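You operate a simulated robot arm through the tools that you are given. There is no shell and no other tool. Be economical: measure what you need, move in short steps, check, and stop when the job is done.

The job below is to be done with a simulated two-armed robot. You get a single attempt, and the scene is never put back.

JOB
Take the green-capped track bottle on the top of the short steel bench and put it away on the shelf behind the track. Fetch the empty core and set it on the green layer pad. Put the white cup in the inside of the clear basin. Take the green roller sleeve and put it on the right stand shelf. Pick up the blue-label bottle with the red cap with one hand, pass it to the other hand and put it on the top of the long steel bench. Open the upper drawer of the blue bench, take the orange tape measure on the top of the long steel bench and put it away in the inside of the upper drawer of the blue bench, then shut the drawer. Open the sample cabinet door, take the bare small bottle from the top shelf of the sample cabinet and leave it on top of the blue rack bottle plate, then shut the door. Put the green rail gauge on the clear spot of the long steel bench. Any order will do. Set down upright: green-capped track bottle, empty core, white cup, green roller sleeve, blue-label bottle with the red cap, orange tape measure, bare small bottle.

Only the result counts: the job must be done as asked and must still hold three seconds after the hand-in. Knocking over, shifting, dropping, spilling or breaking anything else fails it. A push-on lid holds only when it is set on centred and level and pressed home; a screw cap is set on level and turned clockwise until tight.

ROBOT AND FRAMES
Two 7-joint arms with two-finger parallel grippers on one trunk, on a base that drives. Base frame: it is fixed to the floor where the robot stands at the start and does not move with it; the origin is under the middle of the robot, x ahead of it, y to its left, z up; the surface under the hand at the start is at about z = 0.85. Lengths are in m, angles in degrees, forces in N, time in s.
The left shoulder is at the start at [0.11, 0.169, 1.511], the right one opposite. With the tool pointing down near the work surface each hand reaches from about 0.38 to 0.72 m from the robot's upright axis, wherever it stands, measured 20 degrees to its own side. Places, roughly: bare small bottle (7x7x22 cm) [-1.4, -2.2, 0.5]; blue rack bottle plate (9x9x4 cm) [-0.5, 1.3, 0.9]; blue-label bottle with the red cap (7x7x22 cm) [0.3, -0.6, 0.9]; clear spot of the long steel bench (29x22 cm) [-2.38, -3.44, 0.84]; empty core (10x10x12 cm) [0.6, -0.1, 0.9]; green layer pad (17x25x2 cm) [0.4, -0.4, 0.9]; green rail gauge [-1.75, -2.75, 1]; green roller sleeve (5x5x11 cm) [0.2, -0.5, 0.9]; green-capped track bottle (7x7x22 cm) [0.7, 0, 0.9]; inside of the clear basin [0.5, 0.7, 0.9]; inside of the upper drawer of the blue bench [-5.9, -5.9, 0.6]; orange tape measure (8x4x7 cm) [-1.1, -2.2, 0.9]; right stand shelf [-3.5, -0.5, 0.4]; sample cabinet door [-1.6, -2.2, 0.4]; shelf behind the track (60x12 cm) [-3.74, -6.12, 0.62]; top of the long steel bench [-2, -3.3, 0.8]; upper drawer of the blue bench [-5.9, -5.8, 0.7]; white cup (6x6x8 cm) [0.2, -0.3, 0.9]. Payload 1.57 kg a hand.
The TCP of each hand is the grasp point between the finger pads, 0.03 m short of the fingertips. In the tool frame z runs along the fingers and y along their closing line. Largest opening 0.08 m; finger width 0.017, thickness 0.012; the body of the gripper, 0.04 by 0.082 m, starts 0.08 m behind the TCP.
Orientation is told as [roll, pitch, yaw] about the base's x, y, z axes, in that order, counted from this pose: with the fingers straight down and closing along the base's y, the tool's x points along the base's -x, its y along +y and its z along -z.

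CONTROLS
- The arms move only by the tool play_rows. It takes "left_moves", "right_moves" or both (then of equal length, played together; a hand with none holds still); each is a list of rows, each an object of numbers (a shift or turn left out is 0, a gripper value left out holds the last): "jaw": the finger opening in m, from 0 to 0.08; "tx", "ty", "tz": the shift along the tool's x, y, z in m; "rx", "ry", "rz": the turn, a rotation vector about the tool's x, y, z in degrees. In form: [{"jaw": .., "tx": .., "ty": .., "tz": .., "rx": .., "ry": .., "rz": ..}, ...]. A call has 1 to 12 rows; each row is the pose to reach, as a shift and turn from the pose commanded when the call began, along the tool's axes at that moment. A row lasts 0.2 s, in which the tool goes at most 0.05 m and 8.6 degrees; a call with a longer step from one row to the next is refused whole, and so is a gripper value outside its range. A pose out of reach is approached as far as the arm can. The call stops where the force on the tool passes 40 N (or 10 N more than at its start, if that is more) or the arm is blocked; 0.2 s more then pass. The fingers move at their own pace (about 0.072 m/s each) and stop on an object; they squeeze with about 27 N. The grip force told is the motor's: it shows also when the fingers shut on nothing. Time passes only in rows, and 0.2 s behind the last, so rows that repeat a pose let the fingers close. It gives the time, the measured TCP pose, the force on the tool (base axes), the opening and the grip force at its end, in the units of the frame above (readings bear some noise), with the torque about the TCP (base axes, N m) and any sound that the robot's microphone picked up.
- Cameras (640 x 400 px; columns grow to the right, rows downward): "scene" is now at [0.132, -0.0198, 1.6918]; the picture's right is [-0.20, -0.98, 0.00], its down [-0.84, 0.17, -0.51] and it looks along [0.50, -0.10, -0.86] (base axes); focal length 256 px, centre (320, 200). "left" rides on the left gripper at [0.072, 0.007, -0.122] in its tool frame; the picture's right is [-0.09, 1.00, 0.00], its down [-0.84, -0.08, -0.54] and it looks along [-0.54, -0.05, 0.84] (tool axes); focal length 238 px, centre (320, 200). "right" rides on the right gripper at [0.072, -0.007, -0.122] in its tool frame; the picture's right is [0.09, 1.00, 0.00], its down [-0.84, 0.08, -0.54] and it looks along [-0.54, 0.05, 0.84] (tool axes); focal length 238 px, centre (320, 200). There is no depth. A picture from a camera that has moved, and an enlarged one, comes with that camera's place and axes in the base frame and with its lens. The place of the scene camera against the robot may be out by one fixed shift of up to 0.025 m in any direction.
- capture(camera): a new picture of that camera. The clock stands still meanwhile.
- lift_body(by): slides the trunk up (or, below 0, down) by that many m; the arms and the scene camera ride with it, the base frame stays. It gives what a move gives, with no picture.
- base_move(legs): drives the robot by 1 to 6 legs, each [ahead, left, turn to the left] in m, m and degrees, along the robot's own axes; the way and the turn of a leg run together, so that a leg with both is an arc; at most 1.5 m and 180 degrees a leg. The arms and the cameras ride along, it lands a little off, and it stops where it bumps. It gives what a move gives.
- turn_head(pan, tilt): turns the head with the scene camera to pan (to the left, within 86 degrees either way) and tilt (down, from -29 to 69), counted from straight ahead of the robot. It gives what a move gives.
- enlarge(camera, box): a new picture of the part [left, top, right, bottom] of that camera's present view, enlarged. The clock stands still meanwhile.
- job_done(): hands the job in; it is judged then, once.

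Work in short steps. Places have to be worked out from the pictures, the camera data and where the tool is seen: move nearer, look again, correct. Check each grasp and each placing, and mend what went wrong. You have 535 turns and 328 pictures in all, those below and enlarged ones among them. Open the grippers and draw the arms clear of the work before you hand the job in, unless the task says otherwise.

The tools are called as name(argument=value, ...) on one line, values as JSON. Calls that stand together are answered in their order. play_rows: Moves the arms, as the interface text tells. Its arguments: {"type":"object","properties":{"left_moves":{"type":"array","items":{"type":"object","properties":{"jaw":{"type":"number"},"tx":{"type":"number"},"ty":{"type":"number"},"tz":{"type":"number"},"rx":{"type":"number"},"ry":{"type":"number"},"rz":{"type":"number"}}}},"right_moves":{"type":"array","items":{"type":"object","properties":{"jaw":{"type":"number"},"tx":{"type":"number"},"ty":{"type":"number"},"tz":{"type":"number"},"rx":{"type":"number"},"ry":{"type":"number"},"rz":{"type":"number"}}}}},"required":[]} The other tools are called the same way: lift_body (by) slides the trunk up or down; base_move (legs) drives the base; turn_head (pan, tilt) turns the head that bears the scene camera; capture (camera) takes a picture; enlarge (camera, box) takes an enlarged picture of a part of a camera's view; job_done () hands the job in.

At the start:

```text
clock: 0.0
left_ee_pos: [0.6792, -0.0433, 1.1978]
left_tool_rot: [0.0, 0.0, 0.0]
left_ft_force: [1.1, -0.4, 0.7]
left_ft_torque: [-0.01, 0.01, 0.04]
left_finger_gap: 0.0799
left_grasp_force: 0.0
right_ee_pos: [0.403, -0.4361, 0.9992]
right_tool_rot: [0.0, 0.0, 0.0]
right_ft_force: [0.2, -0.1, 0.8]
right_ft_torque: [0.03, 0.0, -0.03]
right_finger_gap: 0.08
right_grasp_force: 0.0
trunk travel left (down, up): [-0.825, 0.065]
robot x, y, heading: [-0.0002, -0.0024, 0.1]
head pan, tilt: [-11.6, 59.6]
```

scene: 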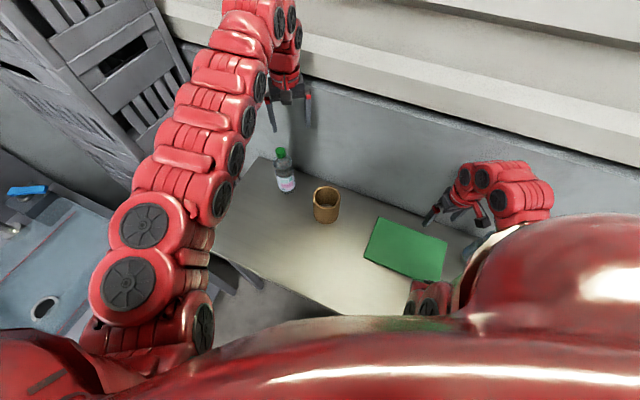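
right: 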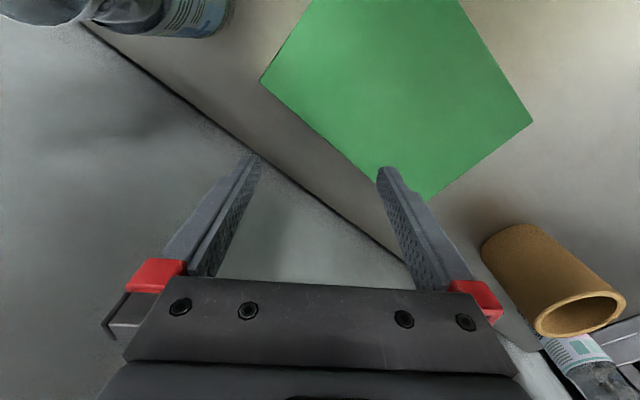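
left: 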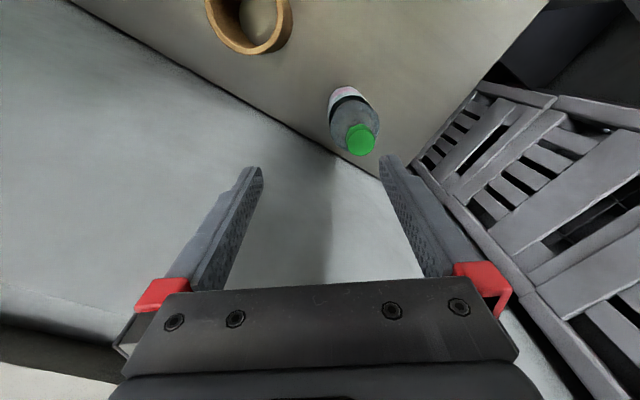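

The scene view shows the short bench with the core, the pad and the green-capped bottle. I'll look around with the head to find the rest.

turn_head(pan=-50, tilt=55)

capture(camera="scene")

turn_head(pan=45, tilt=50)

capture(camera="scene")

```text
clock: 1.1
left_ee_pos: [0.6796, -0.0446, 1.1979]
left_tool_rot: [0.0, -0.1, 0.1]
left_ft_force: [-0.2, -0.2, 0.0]
left_ft_torque: [0.02, 0.0, -0.03]
left_finger_gap: 0.0802
left_grasp_force: 0.2
right_ee_pos: [0.4027, -0.4357, 0.9994]
right_tool_rot: [0.0, 0.0, 0.0]
right_ft_force: [0.5, -0.2, 0.2]
right_ft_torque: [0.02, 0.01, -0.01]
right_finger_gap: 0.0802
right_grasp_force: 0.1
trunk travel left (down, up): [-0.825, 0.065]
robot x, y, heading: [-0.0002, 0.002, -0.1]
head pan, tilt: [-50.0, 55.0]
```

```text
324 pictures are left
camera scene: at [0.1127, -0.0614, 1.6974], right [-0.77, -0.64, 0.0], down [-0.53, 0.63, -0.57], along [0.37, -0.44, -0.82], focal length 256 px, centre (320, 200)
```

scene: 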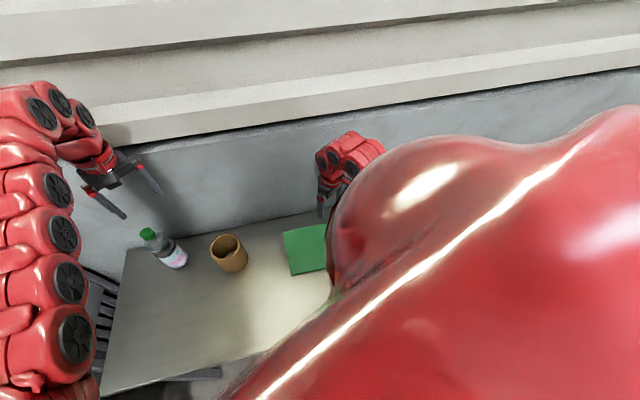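

```text
clock: 2.8
left_ee_pos: [0.6797, -0.0433, 1.1989]
left_tool_rot: [0.0, -0.1, 0.1]
left_ft_force: [0.1, 0.9, 0.4]
left_ft_torque: [-0.04, -0.01, 0.02]
left_finger_gap: 0.0797
left_grasp_force: 0.0
right_ee_pos: [0.4034, -0.4356, 0.9992]
right_tool_rot: [0.0, 0.0, 0.0]
right_ft_force: [0.6, 0.2, 1.0]
right_ft_torque: [0.03, -0.01, 0.0]
right_finger_gap: 0.0799
right_grasp_force: 0.1
trunk travel left (down, up): [-0.825, 0.065]
robot x, y, heading: [0.0017, 0.0012, -0.2]
head pan, tilt: [45.0, 50.0]
```

```text
323 pictures are left
camera scene: at [0.1208, 0.0482, 1.7039], right [0.71, -0.71, 0.0], down [-0.54, -0.54, -0.64], along [0.45, 0.45, -0.77], focal length 256 px, centre (320, 200)
```

scene: 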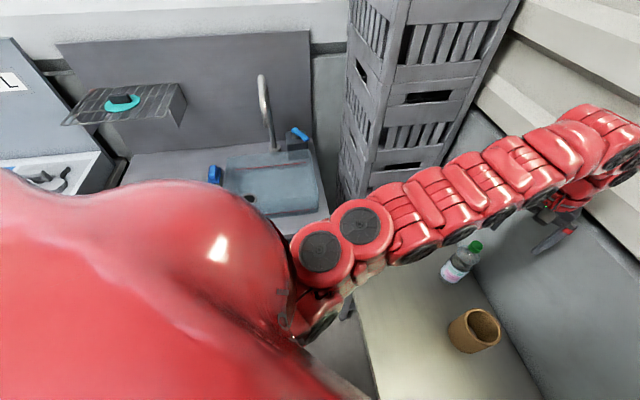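

The cup, the sleeve and the red-capped bottle are hidden by the shoulder. I'll survey the surroundings at low tilt first.

turn_head(pan=86, tilt=20)

capture(camera="scene")

turn_head(pan=-86, tilt=20)

capture(camera="scene")

capture(camera="right")

```text
clock: 3.8
left_ee_pos: [0.6812, -0.0444, 1.199]
left_tool_rot: [0.0, 0.0, 0.1]
left_ft_force: [-0.1, -0.6, -0.7]
left_ft_torque: [0.02, -0.02, 0.02]
left_finger_gap: 0.0801
left_grasp_force: 0.0
right_ee_pos: [0.4022, -0.4363, 0.9996]
right_tool_rot: [0.0, 0.1, 0.0]
right_ft_force: [0.3, 0.9, 0.5]
right_ft_torque: [-0.01, 0.0, 0.02]
right_finger_gap: 0.0796
right_grasp_force: 0.0
trunk travel left (down, up): [-0.825, 0.065]
robot x, y, heading: [0.0017, 0.0033, -0.2]
head pan, tilt: [85.9, 20.0]
```

```text
322 pictures are left
camera scene: at [0.073, 0.0867, 1.7494], right [1.0, -0.07, 0.0], down [-0.02, -0.34, -0.94], along [0.07, 0.94, -0.34], focal length 256 px, centre (320, 200)
```

scene: 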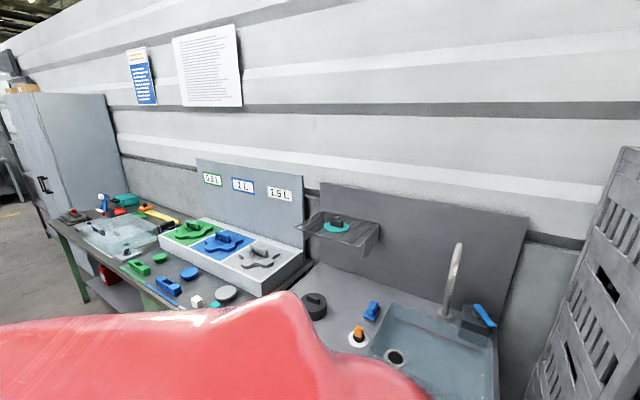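

```text
clock: 6.4
left_ee_pos: [0.6798, -0.0434, 1.1982]
left_tool_rot: [0.0, 0.0, 0.0]
left_ft_force: [-0.8, -0.1, 0.4]
left_ft_torque: [0.02, -0.02, 0.02]
left_finger_gap: 0.0801
left_grasp_force: 0.1
right_ee_pos: [0.4027, -0.4347, 1.0005]
right_tool_rot: [0.0, -0.1, 0.0]
right_ft_force: [-0.3, -0.4, 0.7]
right_ft_torque: [0.0, -0.03, 0.0]
right_finger_gap: 0.0802
right_grasp_force: 0.1
trunk travel left (down, up): [-0.825, 0.065]
robot x, y, heading: [-0.0012, -0.0033, -0.1]
head pan, tilt: [-85.9, 20.0]
```

```text
321 pictures are left
camera scene: at [0.0729, -0.0991, 1.7495], right [-1.0, -0.07, 0.0], down [-0.02, 0.34, -0.94], along [0.07, -0.94, -0.34], focal length 256 px, centre (320, 200)
```

scene: 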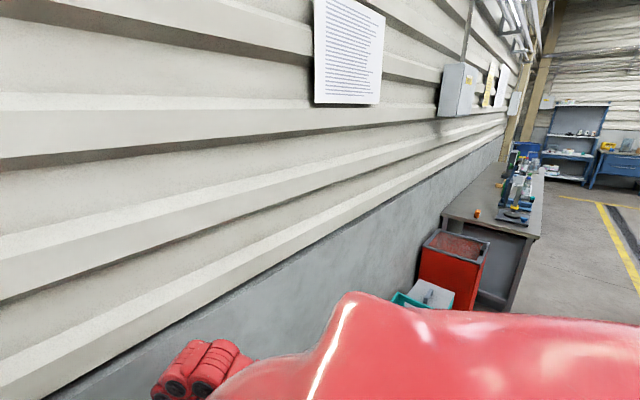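

```text
320 pictures are left
camera right: at [0.3289, -0.4423, 1.1225], right [-0.09, 1.0, 0.0], down [0.84, 0.08, 0.54], along [0.54, 0.05, -0.84], focal length 238 px, centre (320, 200)
```

right: 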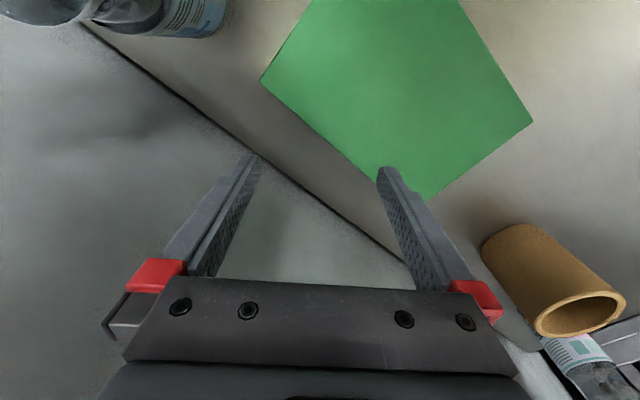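

Walls run at about 53° in base axes, so the robot should face the bench at heading about -37°. I'll raise the right hand clear first, then back off slightly and turn.

play_rows(right_moves=[{"tz": -0.05}, {"tz": -0.1}, {"tz": -0.15}, {"tz": -0.2}])

base_move(legs=[[-0.15, 0, 0], [0, 0, -36.6]])

turn_head(pan=0, tilt=50)

capture(camera="scene")

```text
clock: 7.4
left_ee_pos: [0.6796, -0.0444, 1.1976]
left_tool_rot: [-0.1, 0.0, 0.0]
left_ft_force: [0.2, 0.2, 0.1]
left_ft_torque: [0.01, 0.01, 0.0]
left_finger_gap: 0.08
left_grasp_force: 0.0
right_ee_pos: [0.4027, -0.435, 1.0111]
right_tool_rot: [0.0, 0.0, 0.0]
right_ft_force: [-0.8, 0.3, 0.2]
right_ft_torque: [0.02, -0.01, -0.03]
right_finger_gap: 0.0799
right_grasp_force: 0.0
right hand out of reach, approached as far as the arm can: row 1, 2, 3, 4
trunk travel left (down, up): [-0.825, 0.065]
robot x, y, heading: [0.0, -0.0005, 0.1]
head pan, tilt: [-85.9, 20.0]
```

```text
clock: 10.5
left_ee_pos: [0.3791, -0.4336, 1.1972]
left_tool_rot: [-0.1, 0.1, -35.9]
left_ft_force: [-0.5, -0.4, 0.2]
left_ft_torque: [0.06, -0.05, 0.05]
left_finger_gap: 0.08
left_grasp_force: 0.1
right_ee_pos: [-0.0759, -0.5888, 1.0107]
right_tool_rot: [0.1, 0.1, -35.8]
right_ft_force: [-0.8, -0.2, 0.1]
right_ft_torque: [0.04, 0.04, 0.02]
right_finger_gap: 0.0798
right_grasp_force: 0.1
trunk travel left (down, up): [-0.825, 0.065]
robot x, y, heading: [-0.1459, 0.0011, -35.9]
head pan, tilt: [-85.9, 20.0]
```

```text
clock: 12.1
left_ee_pos: [0.3785, -0.4344, 1.1981]
left_tool_rot: [0.1, 0.0, -35.9]
left_ft_force: [0.7, -0.2, 0.3]
left_ft_torque: [-0.02, 0.06, -0.01]
left_finger_gap: 0.08
left_grasp_force: 0.0
right_ee_pos: [-0.0763, -0.5882, 1.0097]
right_tool_rot: [-0.1, 0.0, -35.9]
right_ft_force: [0.2, 0.8, -0.2]
right_ft_torque: [-0.01, 0.0, -0.01]
right_finger_gap: 0.0801
right_grasp_force: 0.1
trunk travel left (down, up): [-0.825, 0.065]
robot x, y, heading: [-0.1466, 0.0005, -35.8]
head pan, tilt: [0.0, 50.0]
```

```text
319 pictures are left
camera scene: at [-0.0334, -0.0983, 1.7039], right [-0.59, -0.81, 0.0], down [-0.62, 0.45, -0.64], along [0.52, -0.38, -0.77], focal length 256 px, centre (320, 200)
```

scene: 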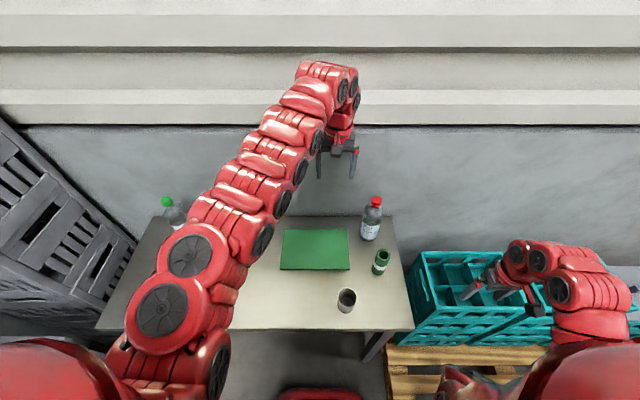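

Everything is visible now. In robot frame I judge the cup at (0.41,-0.09), the sleeve at (0.54,-0.22), the red-cap bottle at (0.67,-0.21), the pad at (0.62,0.0) and the core near (0.65,0.32). I'll drive forward 8 cm and use the left camera over the core.

base_move(legs=[[0.08, 0, -0.8]])

play_rows(left_moves=[{"ty": 0.05, "tx": 0.03}, {"ty": 0.1, "tx": 0.06}, {"ty": 0.15, "tx": 0.09}, {"ty": 0.2, "tx": 0.09}, {"ty": 0.25, "tx": 0.09}, {"ty": 0.3, "tx": 0.09}, {"ty": 0.3, "tx": 0.09}])

capture(camera="left")

capture(camera="scene")

```text
clock: 13.3
left_ee_pos: [0.4192, -0.4717, 1.2007]
left_tool_rot: [0.2, 0.9, -37.1]
left_ft_force: [0.1, -0.7, -0.1]
left_ft_torque: [0.02, -0.01, -0.02]
left_finger_gap: 0.0799
left_grasp_force: 0.1
right_ee_pos: [-0.0282, -0.626, 1.016]
right_tool_rot: [0.0, -0.7, -36.8]
right_ft_force: [-0.6, -0.5, -0.9]
right_ft_torque: [-0.02, -0.06, 0.02]
right_finger_gap: 0.0796
right_grasp_force: 0.0
trunk travel left (down, up): [-0.825, 0.065]
robot x, y, heading: [-0.0813, -0.0419, -36.8]
head pan, tilt: [0.0, 50.0]
stopped in leg 1: the robot was blocked; the commanded pose is now the measured one
```

```text
refused: row 1 steps farther than a row can; nothing moved
```

```text
318 pictures are left
camera left: at [0.3671, -0.4241, 1.3228], right [0.67, 0.74, 0.0], down [0.63, -0.57, 0.53], along [0.39, -0.36, -0.85], focal length 238 px, centre (320, 200)
```

left: 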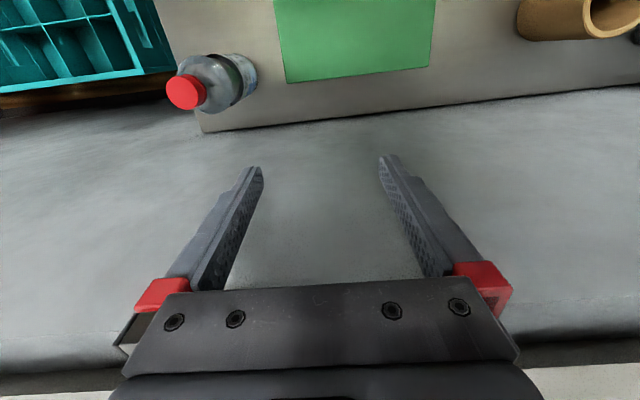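

```text
317 pictures are left
camera scene: at [0.016, -0.1296, 1.7059], right [-0.6, -0.8, 0.0], down [-0.61, 0.45, -0.65], along [0.52, -0.39, -0.76], focal length 256 px, centre (320, 200)
```

scene: 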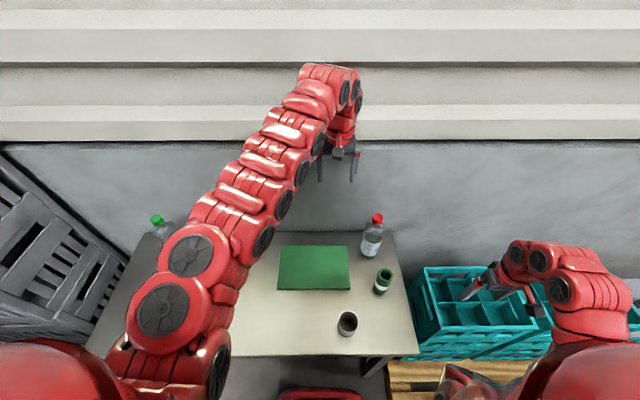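

The left hand grazed the wall and stopped the drive at about the wished place. I'll draw it back, then shift it left over the core.

play_rows(left_moves=[{"tx": 0.04}, {"tx": 0.08}, {"tx": 0.11, "ty": 0.03}, {"tx": 0.11, "ty": 0.08}, {"tx": 0.11, "ty": 0.13}, {"tx": 0.11, "ty": 0.18}, {"tx": 0.11, "ty": 0.23}, {"tx": 0.11, "ty": 0.28}, {"tx": 0.11, "ty": 0.32}, {"tx": 0.11, "ty": 0.32}])

capture(camera="left")

capture(camera="scene")

```text
clock: 15.5
left_ee_pos: [0.5434, -0.2465, 1.2158]
left_tool_rot: [0.1, 1.1, -37.1]
left_ft_force: [0.8, -0.4, 0.4]
left_ft_torque: [-0.04, -0.01, 0.02]
left_finger_gap: 0.0798
left_grasp_force: 0.0
left hand out of reach, approached as far as the arm can: row 3, 4, 5, 6, 7, 8, 9, 10
right_ee_pos: [-0.0204, -0.6324, 1.0119]
right_tool_rot: [0.0, 0.0, -36.6]
right_ft_force: [-0.3, 0.1, -0.4]
right_ft_torque: [-0.05, -0.02, -0.01]
right_finger_gap: 0.0797
right_grasp_force: 0.1
trunk travel left (down, up): [-0.825, 0.065]
robot x, y, heading: [-0.0812, -0.0444, -36.7]
head pan, tilt: [0.0, 50.0]
```

```text
316 pictures are left
camera left: at [0.4916, -0.1994, 1.3381], right [0.67, 0.74, 0.0], down [0.63, -0.57, 0.53], along [0.39, -0.35, -0.85], focal length 238 px, centre (320, 200)
```

left: 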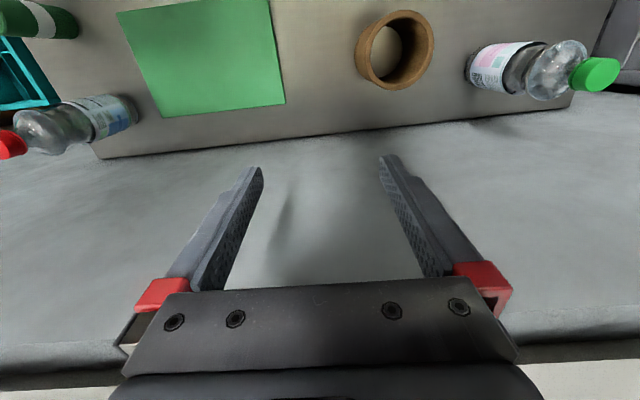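

```text
315 pictures are left
camera scene: at [0.0285, -0.1423, 1.704], right [-0.6, -0.8, 0.0], down [-0.61, 0.46, -0.64], along [0.52, -0.38, -0.77], focal length 256 px, centre (320, 200)
```

scene: 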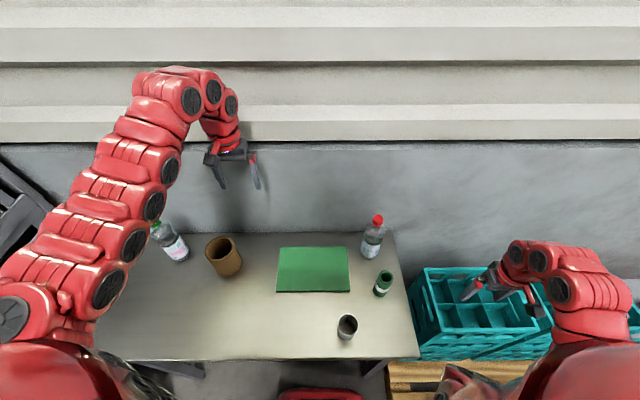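

Core centre works out at about R(0.555,0.316), with its wall at Y≈0.271. I'll step the left hand toward above that wall and partly down, then look.

play_rows(left_moves=[{"tz": 0.04, "ty": 0.02}, {"tz": 0.07, "ty": 0.04, "tx": 0.02}, {"tz": 0.1, "ty": 0.05, "tx": 0.05}, {"tz": 0.12, "ty": 0.06, "tx": 0.067}, {"tz": 0.12, "ty": 0.06, "tx": 0.067}])

capture(camera="left")

```text
clock: 16.7
left_ee_pos: [0.5475, -0.2454, 1.2048]
left_tool_rot: [0.2, 1.5, -36.9]
left_ft_force: [-0.6, -0.3, 0.1]
left_ft_torque: [0.03, -0.03, -0.01]
left_finger_gap: 0.0802
left_grasp_force: 0.1
left hand out of reach, approached as far as the arm can: row 1, 2, 3, 4, 5
right_ee_pos: [-0.0211, -0.6355, 1.0101]
right_tool_rot: [0.1, 0.0, -36.7]
right_ft_force: [-0.3, 0.0, 0.2]
right_ft_torque: [0.02, 0.01, -0.02]
right_finger_gap: 0.0799
right_grasp_force: 0.0
trunk travel left (down, up): [-0.825, 0.065]
robot x, y, heading: [-0.0844, -0.0452, -36.5]
head pan, tilt: [0.0, 50.0]
```

```text
314 pictures are left
camera left: at [0.4951, -0.1985, 1.3286], right [0.67, 0.74, 0.0], down [0.63, -0.57, 0.52], along [0.39, -0.35, -0.85], focal length 238 px, centre (320, 200)
```

left: 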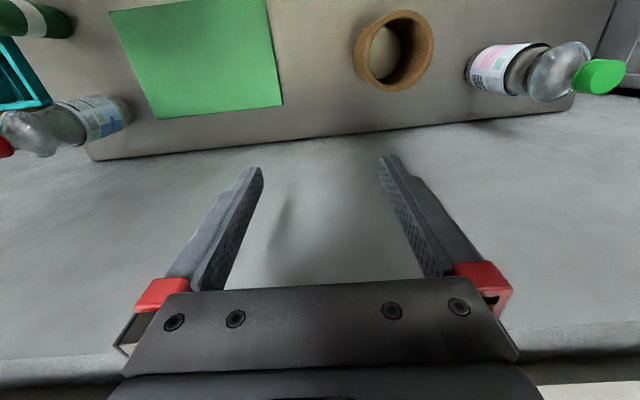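

The command sits at an unreachable near spot. I'll bring it outward and lower.

play_rows(left_moves=[{"tz": 0.02, "ty": -0.02, "tx": -0.03}, {"tz": 0.04, "ty": -0.04, "tx": -0.06}, {"tz": 0.06, "ty": -0.06, "tx": -0.075}, {"tz": 0.08, "ty": -0.06, "tx": -0.075}, {"tz": 0.08, "ty": -0.06, "tx": -0.075}])

capture(camera="left")

```text
clock: 17.3
left_ee_pos: [0.5572, -0.2882, 1.1744]
left_tool_rot: [0.8, 1.3, -36.0]
left_ft_force: [-21.1, 10.2, 6.4]
left_ft_torque: [-1.38, -2.64, 0.0]
left_finger_gap: 0.0802
left_grasp_force: 0.1
right_ee_pos: [-0.0285, -0.627, 1.0148]
right_tool_rot: [0.1, -0.7, -36.5]
right_ft_force: [-0.2, -1.5, 0.3]
right_ft_torque: [0.01, -0.02, 0.03]
right_finger_gap: 0.0802
right_grasp_force: 0.1
trunk travel left (down, up): [-0.825, 0.065]
robot x, y, heading: [-0.0828, -0.0435, -36.6]
head pan, tilt: [0.0, 50.0]
stopped in row 2 (left hand): the force on the tool passed its limit at 63 N (the readings are from after the stop); the commanded pose is now the measured one
```

```text
313 pictures are left
camera left: at [0.5043, -0.2427, 1.2984], right [0.66, 0.75, 0.01], down [0.64, -0.57, 0.52], along [0.4, -0.34, -0.85], focal length 238 px, centre (320, 200)
```

left: 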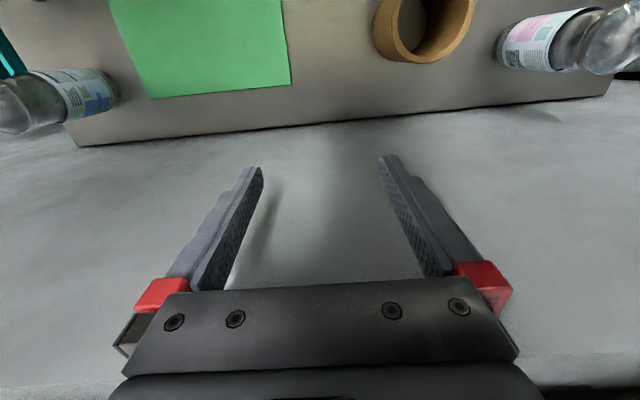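

That touched the wall at X≈0.66; commands evidently restart from the reached pose. I'll pull back 3 cm and try descending in small steps.

play_rows(left_moves=[{"tx": 0.03}, {"tx": 0.03, "tz": 0.04}, {"tx": 0.03, "tz": 0.08}])

```text
clock: 18.1
left_ee_pos: [0.5433, -0.2799, 1.0872]
left_tool_rot: [0.7, 1.9, -36.2]
left_ft_force: [1.5, 0.0, 0.0]
left_ft_torque: [0.01, 0.07, 0.02]
left_finger_gap: 0.0799
left_grasp_force: 0.1
right_ee_pos: [-0.0195, -0.6345, 1.0096]
right_tool_rot: [0.0, 0.0, -36.7]
right_ft_force: [-0.4, -0.2, -1.3]
right_ft_torque: [0.02, 0.04, 0.0]
right_finger_gap: 0.0798
right_grasp_force: 0.1
trunk travel left (down, up): [-0.825, 0.065]
robot x, y, heading: [-0.0864, -0.0436, -36.5]
head pan, tilt: [0.0, 50.0]
```

Descent works. I'll level the tool and go to above the core's right wall at z≈1.03.

play_rows(left_moves=[{"rx": 0.7, "ry": -1.9, "tx": 0.03, "ty": 0.03}, {"rx": 0.7, "ry": -1.9, "tx": 0.06, "ty": 0.06}, {"rx": 0.7, "ry": -1.9, "tx": 0.087, "ty": 0.087, "tz": 0.02}, {"rx": 0.7, "ry": -1.9, "tx": 0.087, "ty": 0.087, "tz": 0.05}, {"rx": 0.7, "ry": -1.9, "tx": 0.087, "ty": 0.087, "tz": 0.05}])

capture(camera="left")

capture(camera="scene")

```text
clock: 19.3
left_ee_pos: [0.5798, -0.1812, 1.0234]
left_tool_rot: [0.0, 0.0, -36.3]
left_ft_force: [0.5, -0.4, 0.8]
left_ft_torque: [0.01, 0.02, 0.01]
left_finger_gap: 0.0799
left_grasp_force: 0.1
left hand out of reach, approached as far as the arm can: row 1, 2, 3, 4, 5
right_ee_pos: [-0.0216, -0.6348, 1.0089]
right_tool_rot: [0.1, 0.0, -36.5]
right_ft_force: [0.2, -0.3, -0.1]
right_ft_torque: [0.03, 0.02, -0.02]
right_finger_gap: 0.0802
right_grasp_force: 0.0
trunk travel left (down, up): [-0.825, 0.065]
robot x, y, heading: [-0.0837, -0.0435, -36.7]
head pan, tilt: [0.0, 50.0]
```

```text
312 pictures are left
camera left: at [0.5261, -0.1333, 1.1443], right [0.66, 0.75, 0.0], down [0.63, -0.56, 0.54], along [0.41, -0.36, -0.84], focal length 238 px, centre (320, 200)
```

left: 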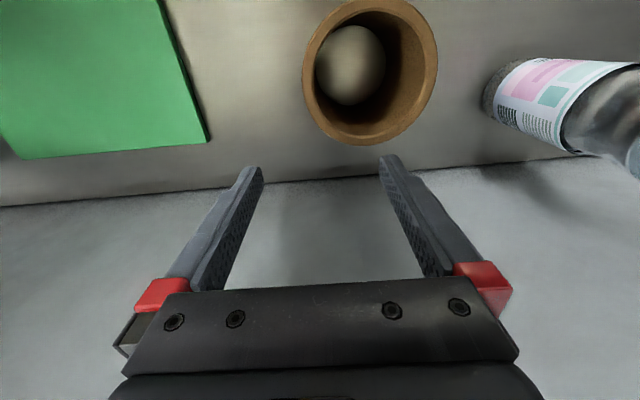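

```text
311 pictures are left
camera scene: at [0.0275, -0.1462, 1.7037], right [-0.6, -0.8, 0.0], down [-0.62, 0.46, -0.64], along [0.52, -0.38, -0.77], focal length 256 px, centre (320, 200)
```

scene: 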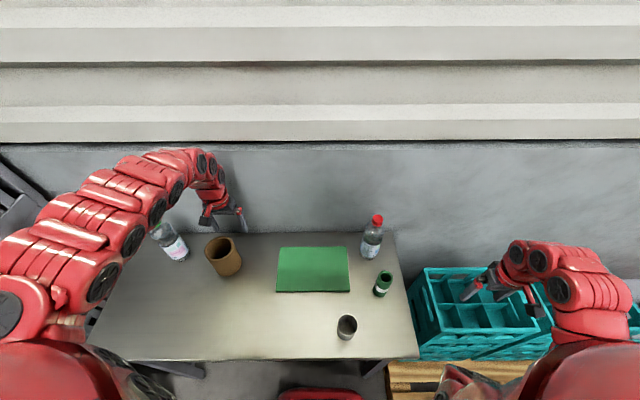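

The core top centre is confirmed at base (0.557,-0.119). The arm resists coming nearer at this height, so I'll raise the trunk 5 cm to open the elbow and retry with the hand lowered back.

lift_body(by=0.06)

play_rows(left_moves=[{"tx": 0.02, "tz": 0.03}, {"tx": 0.04, "tz": 0.04}, {"tx": 0.055, "tz": 0.05}, {"tx": 0.055, "tz": 0.05}])

```text
clock: 20.3
left_ee_pos: [0.5799, -0.1808, 1.0822]
left_tool_rot: [0.0, 0.0, -36.3]
left_ft_force: [0.7, 0.5, 0.2]
left_ft_torque: [-0.03, 0.01, -0.02]
left_finger_gap: 0.0798
left_grasp_force: 0.0
right_ee_pos: [-0.0215, -0.6333, 1.0702]
right_tool_rot: [0.2, -0.1, -36.6]
right_ft_force: [-0.2, -0.2, 0.3]
right_ft_torque: [0.02, 0.0, 0.05]
right_finger_gap: 0.0799
right_grasp_force: 0.0
trunk travel left (down, up): [-0.885, 0.005]
robot x, y, heading: [-0.0834, -0.0462, -36.6]
head pan, tilt: [0.0, 50.0]
```

```text
clock: 21.3
left_ee_pos: [0.5536, -0.1572, 1.0199]
left_tool_rot: [0.0, 0.2, -36.3]
left_ft_force: [0.7, 0.4, -0.6]
left_ft_torque: [0.02, 0.01, -0.02]
left_finger_gap: 0.08
left_grasp_force: 0.1
left hand out of reach, approached as far as the arm can: row 1, 2, 3, 4
right_ee_pos: [-0.0214, -0.6339, 1.0707]
right_tool_rot: [0.0, -0.1, -36.7]
right_ft_force: [-1.1, 1.0, 0.0]
right_ft_torque: [0.02, 0.01, 0.0]
right_finger_gap: 0.0802
right_grasp_force: 0.1
trunk travel left (down, up): [-0.885, 0.005]
robot x, y, heading: [-0.0825, -0.0435, -36.1]
head pan, tilt: [0.0, 50.0]
```

Progress: now 2 cm forward of the wanted spot. I'll lower further while drawing back and shifting right 1 cm.

play_rows(left_moves=[{"tx": 0.01, "ty": -0.01, "tz": 0.01}, {"tx": 0.02, "ty": -0.01, "tz": 0.025}])

capture(camera="left")

```text
clock: 21.9
left_ee_pos: [0.5316, -0.1517, 0.9932]
left_tool_rot: [-0.1, 0.2, -36.3]
left_ft_force: [0.2, 0.1, 0.3]
left_ft_torque: [-0.01, 0.01, -0.02]
left_finger_gap: 0.08
left_grasp_force: 0.1
left hand out of reach, approached as far as the arm can: row 1, 2
right_ee_pos: [-0.0215, -0.6348, 1.0703]
right_tool_rot: [0.1, -0.1, -36.6]
right_ft_force: [-0.7, 0.3, 0.1]
right_ft_torque: [0.0, -0.03, -0.04]
right_finger_gap: 0.08
right_grasp_force: 0.0
trunk travel left (down, up): [-0.885, 0.005]
robot x, y, heading: [-0.0826, -0.0488, -36.6]
head pan, tilt: [0.0, 50.0]
```

```text
310 pictures are left
camera left: at [0.4768, -0.1044, 1.115], right [0.66, 0.75, 0.0], down [0.63, -0.56, 0.54], along [0.4, -0.36, -0.84], focal length 238 px, centre (320, 200)
```

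left: 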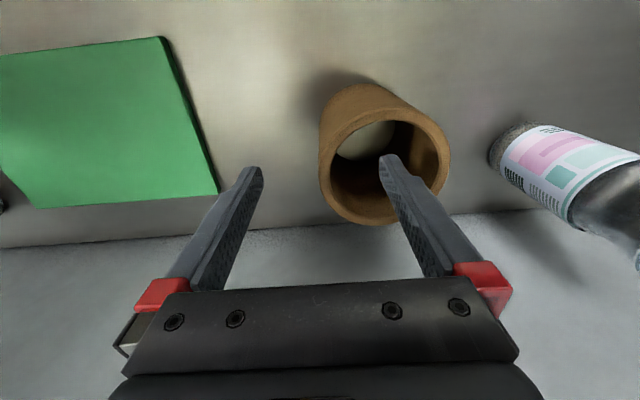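

The hand straddles the wall: right finger inside the core, left outside. I'll descend 4.5 cm and close.

play_rows(left_moves=[{"tz": 0.03}, {"tz": 0.045}, {"tz": 0.045, "jaw": 0.0}, {"tz": 0.045}, {"tz": 0.045}, {"tz": 0.045}, {"tz": 0.045}])

capture(camera="left")

```text
clock: 23.5
left_ee_pos: [0.5301, -0.1512, 0.9472]
left_tool_rot: [0.0, -0.1, -36.3]
left_ft_force: [0.5, -0.5, 0.3]
left_ft_torque: [-0.02, -0.01, -0.02]
left_finger_gap: 0.0076
left_grasp_force: 26.5
right_ee_pos: [-0.0214, -0.6323, 1.0687]
right_tool_rot: [0.1, 0.0, -36.6]
right_ft_force: [0.8, 0.3, 0.1]
right_ft_torque: [0.0, -0.01, -0.03]
right_finger_gap: 0.08
right_grasp_force: 0.1
trunk travel left (down, up): [-0.885, 0.005]
robot x, y, heading: [-0.0827, -0.0474, -36.4]
head pan, tilt: [0.0, 50.0]
```

```text
309 pictures are left
camera left: at [0.4763, -0.1044, 1.0691], right [0.66, 0.75, 0.0], down [0.63, -0.56, 0.54], along [0.4, -0.36, -0.84], focal length 238 px, centre (320, 200)
```

left: 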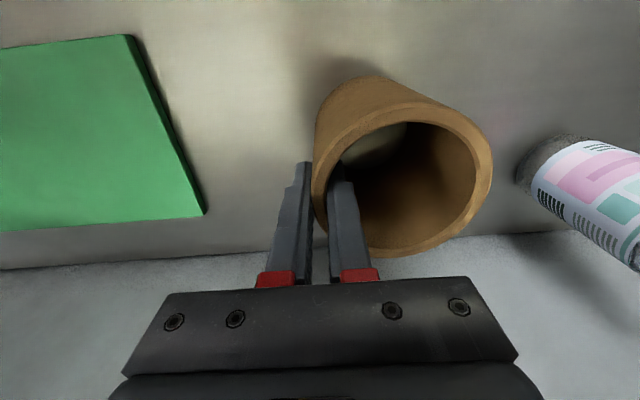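

The core is gripped (gap 7.6 mm, force 26 N). The pad centre is about R(0.53,0.02), so I'll lift 5 cm and carry right about 0.30 m.

play_rows(left_moves=[{"tz": -0.025}, {"tz": -0.05}, {"tz": -0.05, "ty": -0.04}, {"tz": -0.05, "ty": -0.08}, {"tz": -0.05, "ty": -0.12}, {"tz": -0.05, "ty": -0.16, "tx": 0.01}, {"tz": -0.05, "ty": -0.2, "tx": 0.02}, {"tz": -0.05, "ty": -0.24, "tx": 0.025}, {"tz": -0.05, "ty": -0.28, "tx": 0.025}, {"tz": -0.05, "ty": -0.3, "tx": 0.025}, {"tz": -0.05, "ty": -0.3, "tx": 0.025}])

capture(camera="left")

capture(camera="scene")

```text
clock: 25.9
left_ee_pos: [0.3344, -0.383, 0.9988]
left_tool_rot: [0.0, 0.1, -36.3]
left_ft_force: [0.2, 0.4, -1.1]
left_ft_torque: [-0.05, 0.01, 0.01]
left_finger_gap: 0.0072
left_grasp_force: 26.1
left hand out of reach, approached as far as the arm can: row 2, 3, 4, 5, 6, 7, 8, 9
right_ee_pos: [-0.0212, -0.6324, 1.0699]
right_tool_rot: [0.0, -0.1, -36.6]
right_ft_force: [-0.7, -0.2, -0.1]
right_ft_torque: [0.01, 0.02, 0.0]
right_finger_gap: 0.08
right_grasp_force: 0.0
trunk travel left (down, up): [-0.885, 0.005]
robot x, y, heading: [-0.0854, -0.0422, -36.6]
head pan, tilt: [0.0, 50.0]
```

```text
308 pictures are left
camera left: at [0.2803, -0.3339, 1.1218], right [0.66, 0.75, 0.0], down [0.63, -0.56, 0.54], along [0.4, -0.36, -0.84], focal length 238 px, centre (320, 200)
```

left: 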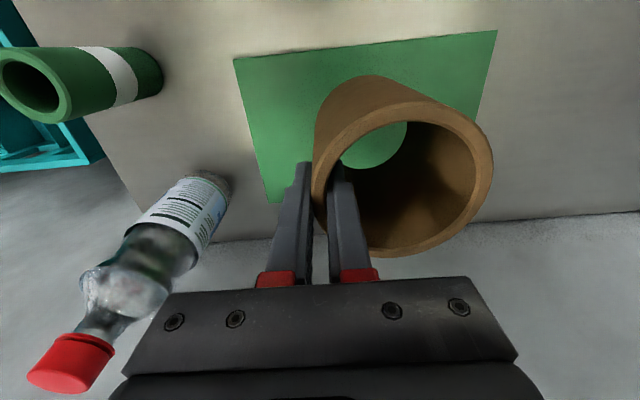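

```text
307 pictures are left
camera scene: at [0.0281, -0.1438, 1.7638], right [-0.6, -0.8, 0.0], down [-0.62, 0.46, -0.64], along [0.52, -0.38, -0.77], focal length 256 px, centre (320, 200)
```

scene: 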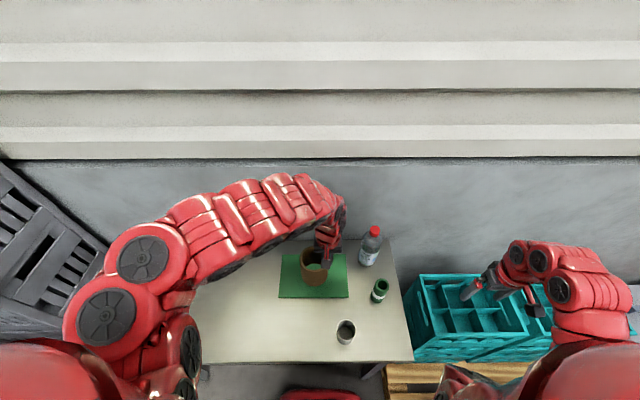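

The core is within about 1 cm of the pad centre. I'll trim it and lower about 3 cm onto the pad.

play_rows(left_moves=[{"tx": -0.008, "ty": 0.008, "tz": 0.01}, {"tx": -0.008, "ty": 0.008, "tz": 0.02}, {"tx": -0.008, "ty": 0.008, "tz": 0.026}, {"tx": -0.008, "ty": 0.008, "tz": 0.03}, {"tx": -0.008, "ty": 0.008, "tz": 0.033}])

```text
clock: 27.1
left_ee_pos: [0.3435, -0.3774, 0.9653]
left_tool_rot: [-0.1, 0.0, -36.4]
left_ft_force: [-0.2, 0.9, -0.4]
left_ft_torque: [-0.05, 0.02, 0.0]
left_finger_gap: 0.0071
left_grasp_force: 26.3
right_ee_pos: [-0.02, -0.6331, 1.0698]
right_tool_rot: [0.1, 0.1, -36.6]
right_ft_force: [0.6, 0.6, 0.1]
right_ft_torque: [-0.03, -0.02, -0.01]
right_finger_gap: 0.0802
right_grasp_force: 0.0
trunk travel left (down, up): [-0.885, 0.005]
robot x, y, heading: [-0.0865, -0.0448, -36.5]
head pan, tilt: [0.0, 50.0]
```

No contact force is seen yet, so I'll lower in 3 mm steps.

play_rows(left_moves=[{"tz": 0.003}, {"tz": 0.006}, {"tz": 0.009}])

```text
clock: 27.9
left_ee_pos: [0.3452, -0.3777, 0.9589]
left_tool_rot: [0.1, -0.2, -36.3]
left_ft_force: [0.3, -0.7, 13.3]
left_ft_torque: [0.57, 0.21, -0.05]
left_finger_gap: 0.0075
left_grasp_force: 26.3
right_ee_pos: [-0.0222, -0.6328, 1.0706]
right_tool_rot: [0.1, -0.1, -36.5]
right_ft_force: [0.0, 0.4, -0.7]
right_ft_torque: [0.0, 0.02, 0.03]
right_finger_gap: 0.0799
right_grasp_force: 0.1
trunk travel left (down, up): [-0.885, 0.005]
robot x, y, heading: [-0.081, -0.0438, -36.2]
head pan, tilt: [0.0, 50.0]
```

Contact. I'll open slightly (so the inner finger stays clear), rise straight up and check.

play_rows(left_moves=[{"tz": -0.002, "jaw": 0.05}, {"tz": -0.002, "jaw": 0.05}, {"tz": -0.002}, {"tz": -0.04}, {"tz": -0.08}, {"tz": -0.12}])

capture(camera="left")

capture(camera="scene")

```text
clock: 29.3
left_ee_pos: [0.3634, -0.4116, 1.0581]
left_tool_rot: [0.0, 0.2, -36.3]
left_ft_force: [-0.2, 0.6, 1.2]
left_ft_torque: [0.0, -0.02, 0.02]
left_finger_gap: 0.0503
left_grasp_force: 0.0
left hand out of reach, approached as far as the arm can: row 5, 6
right_ee_pos: [-0.0207, -0.6334, 1.0694]
right_tool_rot: [0.1, 0.1, -36.6]
right_ft_force: [-0.2, -0.3, -0.2]
right_ft_torque: [0.01, 0.01, 0.0]
right_finger_gap: 0.0801
right_grasp_force: 0.2
trunk travel left (down, up): [-0.885, 0.005]
robot x, y, heading: [-0.0827, -0.0457, -36.6]
head pan, tilt: [0.0, 50.0]
```

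```text
306 pictures are left
camera left: at [0.3096, -0.3635, 1.1812], right [0.66, 0.75, 0.0], down [0.63, -0.56, 0.54], along [0.4, -0.36, -0.84], focal length 238 px, centre (320, 200)
```

left: 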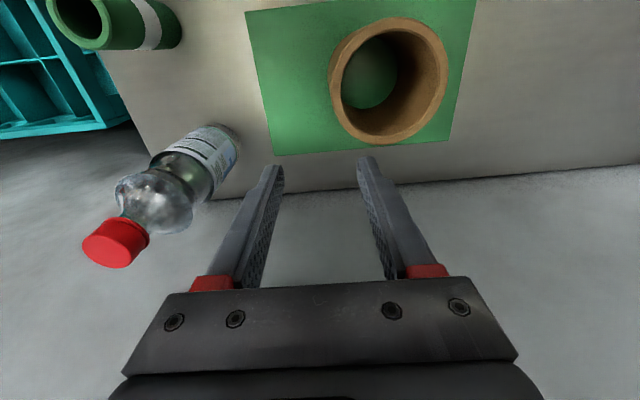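

```text
305 pictures are left
camera scene: at [0.0281, -0.1449, 1.7638], right [-0.6, -0.8, 0.0], down [-0.62, 0.46, -0.64], along [0.52, -0.38, -0.77], focal length 256 px, centre (320, 200)
```

scene: 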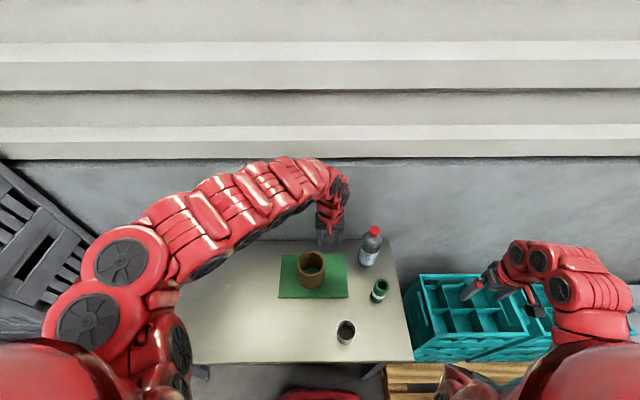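

The core stands on the pad. Next is the cup: at X≈0.34 it's too near, so I'll back up 12 cm and then bring the right hand over it.

base_move(legs=[[-0.12, 0, 0]])

play_rows(right_moves=[{"ty": 0.05}, {"ty": 0.1}, {"ty": 0.15}, {"ty": 0.2}, {"ty": 0.25}], left_moves=[{"ty": 0.05}, {"ty": 0.1}, {"ty": 0.15}, {"ty": 0.2}, {"ty": 0.25}])

capture(camera="right")

capture(camera="scene")

```text
clock: 30.6
left_ee_pos: [0.2692, -0.3391, 1.0593]
left_tool_rot: [0.0, 0.2, -36.2]
left_ft_force: [0.2, -1.0, -0.2]
left_ft_torque: [0.04, 0.01, 0.03]
left_finger_gap: 0.0498
left_grasp_force: 0.1
right_ee_pos: [-0.1146, -0.563, 1.0697]
right_tool_rot: [0.1, 0.1, -36.5]
right_ft_force: [1.3, -0.3, -0.9]
right_ft_torque: [0.0, 0.01, 0.01]
right_finger_gap: 0.08
right_grasp_force: 0.0
trunk travel left (down, up): [-0.885, 0.005]
robot x, y, heading: [-0.1786, 0.0259, -36.6]
head pan, tilt: [0.0, 50.0]
```

```text
clock: 31.8
left_ee_pos: [0.4448, -0.1471, 1.0454]
left_tool_rot: [-0.2, 0.2, -36.2]
left_ft_force: [-0.2, 0.4, 0.0]
left_ft_torque: [0.01, 0.01, 0.0]
left_finger_gap: 0.05
left_grasp_force: 0.1
left hand out of reach, approached as far as the arm can: row 1, 2, 3, 4, 5
right_ee_pos: [0.0353, -0.3597, 1.0705]
right_tool_rot: [-0.1, 0.2, -36.5]
right_ft_force: [0.0, 0.6, -0.1]
right_ft_torque: [-0.01, 0.01, -0.01]
right_finger_gap: 0.0799
right_grasp_force: 0.1
trunk travel left (down, up): [-0.885, 0.005]
robot x, y, heading: [-0.1836, 0.027, -36.4]
head pan, tilt: [0.0, 50.0]
```

```text
304 pictures are left
camera right: at [-0.0274, -0.3229, 1.193], right [0.52, 0.85, 0.0], down [0.72, -0.44, 0.54], along [0.46, -0.28, -0.84], focal length 238 px, centre (320, 200)
```

right: 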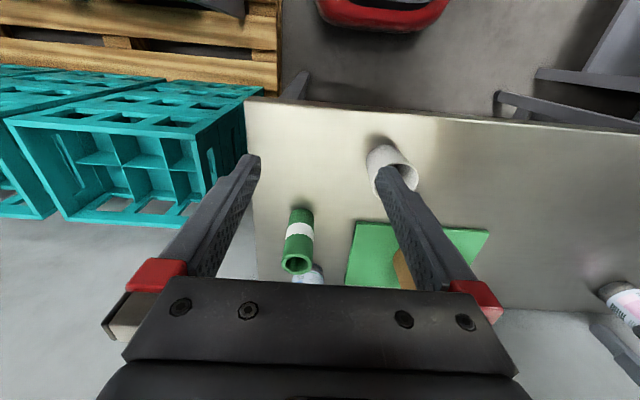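

```text
303 pictures are left
camera scene: at [-0.066, -0.0693, 1.7639], right [-0.59, -0.8, 0.0], down [-0.62, 0.45, -0.64], along [0.52, -0.38, -0.77], focal length 256 px, centre (320, 200)
```

scene: 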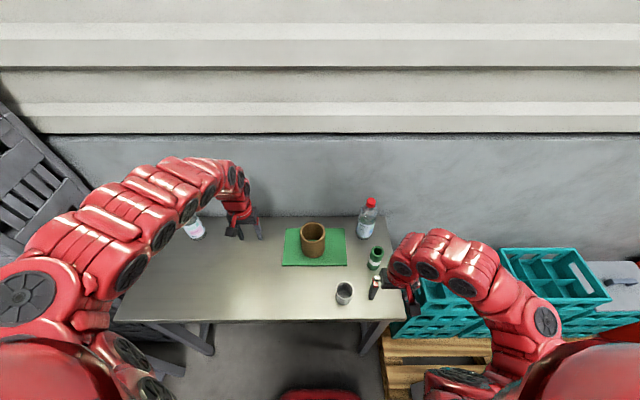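

Cup rim at about base (0.151,-0.309). I'll move the right hand 6 cm forward and 11 cm left, then look again.

play_rows(right_moves=[{"tx": -0.02, "ty": 0.04}, {"tx": -0.04, "ty": 0.08}, {"tx": -0.063, "ty": 0.109}, {"tx": -0.063, "ty": 0.109, "tz": 0.04}, {"tx": -0.063, "ty": 0.109, "tz": 0.07}, {"tx": -0.063, "ty": 0.109, "tz": 0.07}])

capture(camera="right")

```text
clock: 33.1
left_ee_pos: [0.4447, -0.1486, 1.0451]
left_tool_rot: [0.0, 0.2, -36.2]
left_ft_force: [0.1, 0.2, -0.2]
left_ft_torque: [-0.01, -0.03, 0.01]
left_finger_gap: 0.0501
left_grasp_force: 0.1
right_ee_pos: [0.1496, -0.3106, 0.9977]
right_tool_rot: [0.1, 0.1, -36.5]
right_ft_force: [0.3, 0.3, 0.4]
right_ft_torque: [0.02, 0.01, 0.05]
right_finger_gap: 0.0801
right_grasp_force: 0.0
trunk travel left (down, up): [-0.885, 0.005]
robot x, y, heading: [-0.1804, 0.0262, -36.6]
head pan, tilt: [0.0, 50.0]
```

```text
302 pictures are left
camera right: at [0.0858, -0.2724, 1.1201], right [0.52, 0.86, 0.0], down [0.72, -0.44, 0.54], along [0.46, -0.28, -0.84], focal length 238 px, centre (320, 200)
```

right: 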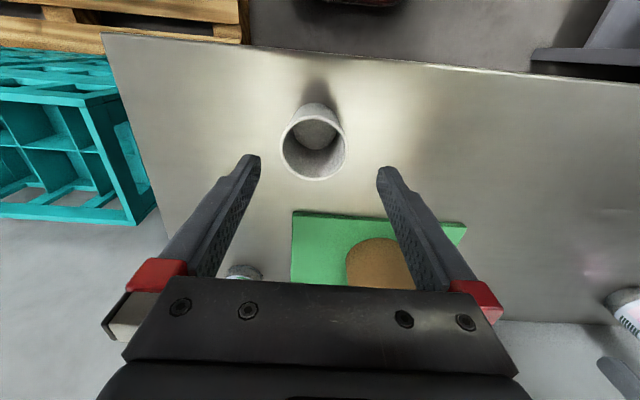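

Nearly centred; I'll trim 6 mm right, descend to z≈0.885 and close.

play_rows(right_moves=[{"tx": -0.004, "ty": -0.006, "tz": 0.03}, {"tx": -0.004, "ty": -0.006, "tz": 0.07}, {"tx": -0.004, "ty": -0.006, "tz": 0.112}, {"tx": -0.004, "ty": -0.006, "tz": 0.112, "jaw": 0.0}, {"tx": -0.004, "ty": -0.006, "tz": 0.112}, {"tx": -0.004, "ty": -0.006, "tz": 0.112}, {"tx": -0.004, "ty": -0.006, "tz": 0.112}])

capture(camera="right")

```text
clock: 34.8
left_ee_pos: [0.4435, -0.1487, 1.0459]
left_tool_rot: [0.0, 0.3, -36.2]
left_ft_force: [0.7, -0.4, 0.1]
left_ft_torque: [0.0, -0.03, -0.03]
left_finger_gap: 0.05
left_grasp_force: 0.0
right_ee_pos: [0.1497, -0.3158, 0.8846]
right_tool_rot: [0.0, 0.1, -36.4]
right_ft_force: [-0.4, 0.5, 0.0]
right_ft_torque: [-0.04, 0.0, 0.02]
right_finger_gap: 0.0582
right_grasp_force: 26.7
trunk travel left (down, up): [-0.885, 0.005]
robot x, y, heading: [-0.1814, 0.0282, -36.6]
head pan, tilt: [0.0, 50.0]
```

```text
301 pictures are left
camera right: at [0.0863, -0.279, 1.0076], right [0.52, 0.86, 0.0], down [0.72, -0.44, 0.54], along [0.46, -0.28, -0.84], focal length 238 px, centre (320, 200)
```

right: 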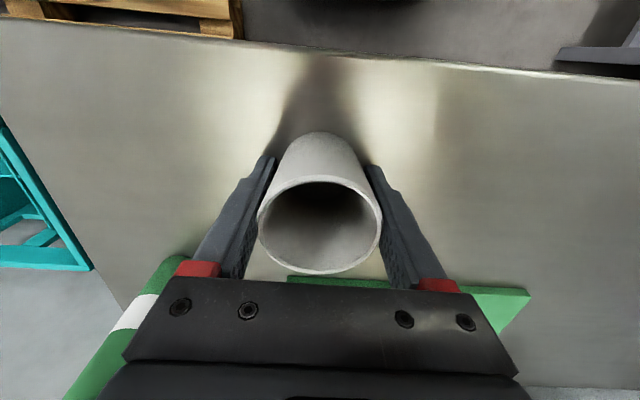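

The cup is gripped (58 mm). I'll lift it and back away 0.35 m from the bench.

play_rows(right_moves=[{"tz": -0.04}, {"tz": -0.08}, {"tz": -0.12}])

base_move(legs=[[-0.35, 0, 0]])

play_rows(left_moves=[{"tz": 0.05}, {"tz": 0.08, "tx": 0.03}, {"tz": 0.08, "tx": 0.08}, {"tz": 0.08, "tx": 0.13}, {"tz": 0.08, "tx": 0.17}])

turn_head(pan=60, tilt=35)

capture(camera="scene")

```text
clock: 35.5
left_ee_pos: [0.4442, -0.1498, 1.0449]
left_tool_rot: [0.1, 0.2, -36.2]
left_ft_force: [0.4, 0.3, 0.2]
left_ft_torque: [0.05, 0.01, 0.01]
left_finger_gap: 0.05
left_grasp_force: 0.1
right_ee_pos: [0.1503, -0.3179, 1.0069]
right_tool_rot: [0.1, 0.0, -36.4]
right_ft_force: [-0.2, 0.4, 0.1]
right_ft_torque: [0.01, -0.06, 0.0]
right_finger_gap: 0.058
right_grasp_force: 27.3
trunk travel left (down, up): [-0.885, 0.005]
robot x, y, heading: [-0.1834, 0.027, -36.5]
head pan, tilt: [0.0, 50.0]
```

```text
clock: 37.8
left_ee_pos: [0.1638, 0.055, 1.0451]
left_tool_rot: [-0.1, 0.4, -36.4]
left_ft_force: [-1.0, -0.1, -0.2]
left_ft_torque: [0.03, -0.02, 0.01]
left_finger_gap: 0.05
left_grasp_force: 0.0
right_ee_pos: [-0.1298, -0.1116, 1.0051]
right_tool_rot: [0.2, 0.1, -36.6]
right_ft_force: [0.4, -0.6, -0.2]
right_ft_torque: [0.01, 0.02, -0.01]
right_finger_gap: 0.0583
right_grasp_force: 27.0
trunk travel left (down, up): [-0.885, 0.005]
robot x, y, heading: [-0.4627, 0.2339, -36.5]
head pan, tilt: [0.0, 50.0]
```

```text
clock: 39.0
left_ee_pos: [0.1158, 0.0856, 0.9638]
left_tool_rot: [0.1, 0.2, -36.4]
left_ft_force: [0.2, 0.4, 0.0]
left_ft_torque: [0.01, -0.01, -0.01]
left_finger_gap: 0.0501
left_grasp_force: 0.0
left hand out of reach, approached as far as the arm can: row 3, 4, 5
right_ee_pos: [-0.13, -0.111, 1.0065]
right_tool_rot: [0.1, 0.0, -36.6]
right_ft_force: [0.8, 0.1, -0.3]
right_ft_torque: [-0.03, 0.01, 0.0]
right_finger_gap: 0.0584
right_grasp_force: 26.7
trunk travel left (down, up): [-0.885, 0.005]
robot x, y, heading: [-0.4605, 0.2324, -36.3]
head pan, tilt: [0.0, 50.0]
```

```text
clock: 40.3
left_ee_pos: [0.1155, 0.0871, 0.9627]
left_tool_rot: [0.0, 0.2, -36.5]
left_ft_force: [-0.1, 0.1, 0.5]
left_ft_torque: [0.03, -0.01, 0.0]
left_finger_gap: 0.05
left_grasp_force: 0.0
right_ee_pos: [-0.131, -0.1119, 1.006]
right_tool_rot: [0.1, 0.0, -36.7]
right_ft_force: [0.8, 0.1, -0.8]
right_ft_torque: [-0.01, 0.03, 0.01]
right_finger_gap: 0.0584
right_grasp_force: 27.3
trunk travel left (down, up): [-0.885, 0.005]
robot x, y, heading: [-0.4599, 0.2332, -36.5]
head pan, tilt: [60.0, 35.0]
```

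```text
300 pictures are left
camera scene: at [-0.3294, 0.2147, 1.7856], right [0.4, -0.92, 0.0], down [-0.53, -0.23, -0.82], along [0.75, 0.32, -0.57], focal length 256 px, centre (320, 200)
```

scene: 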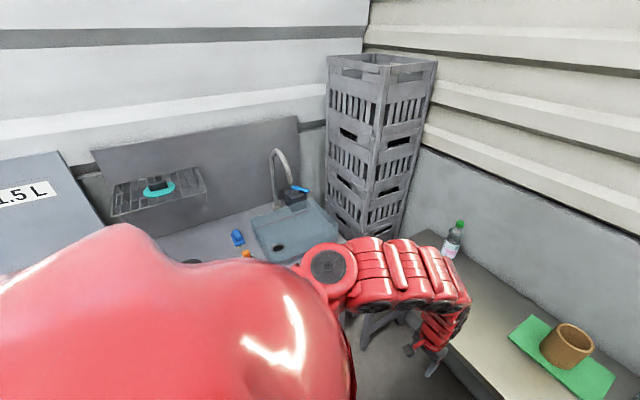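

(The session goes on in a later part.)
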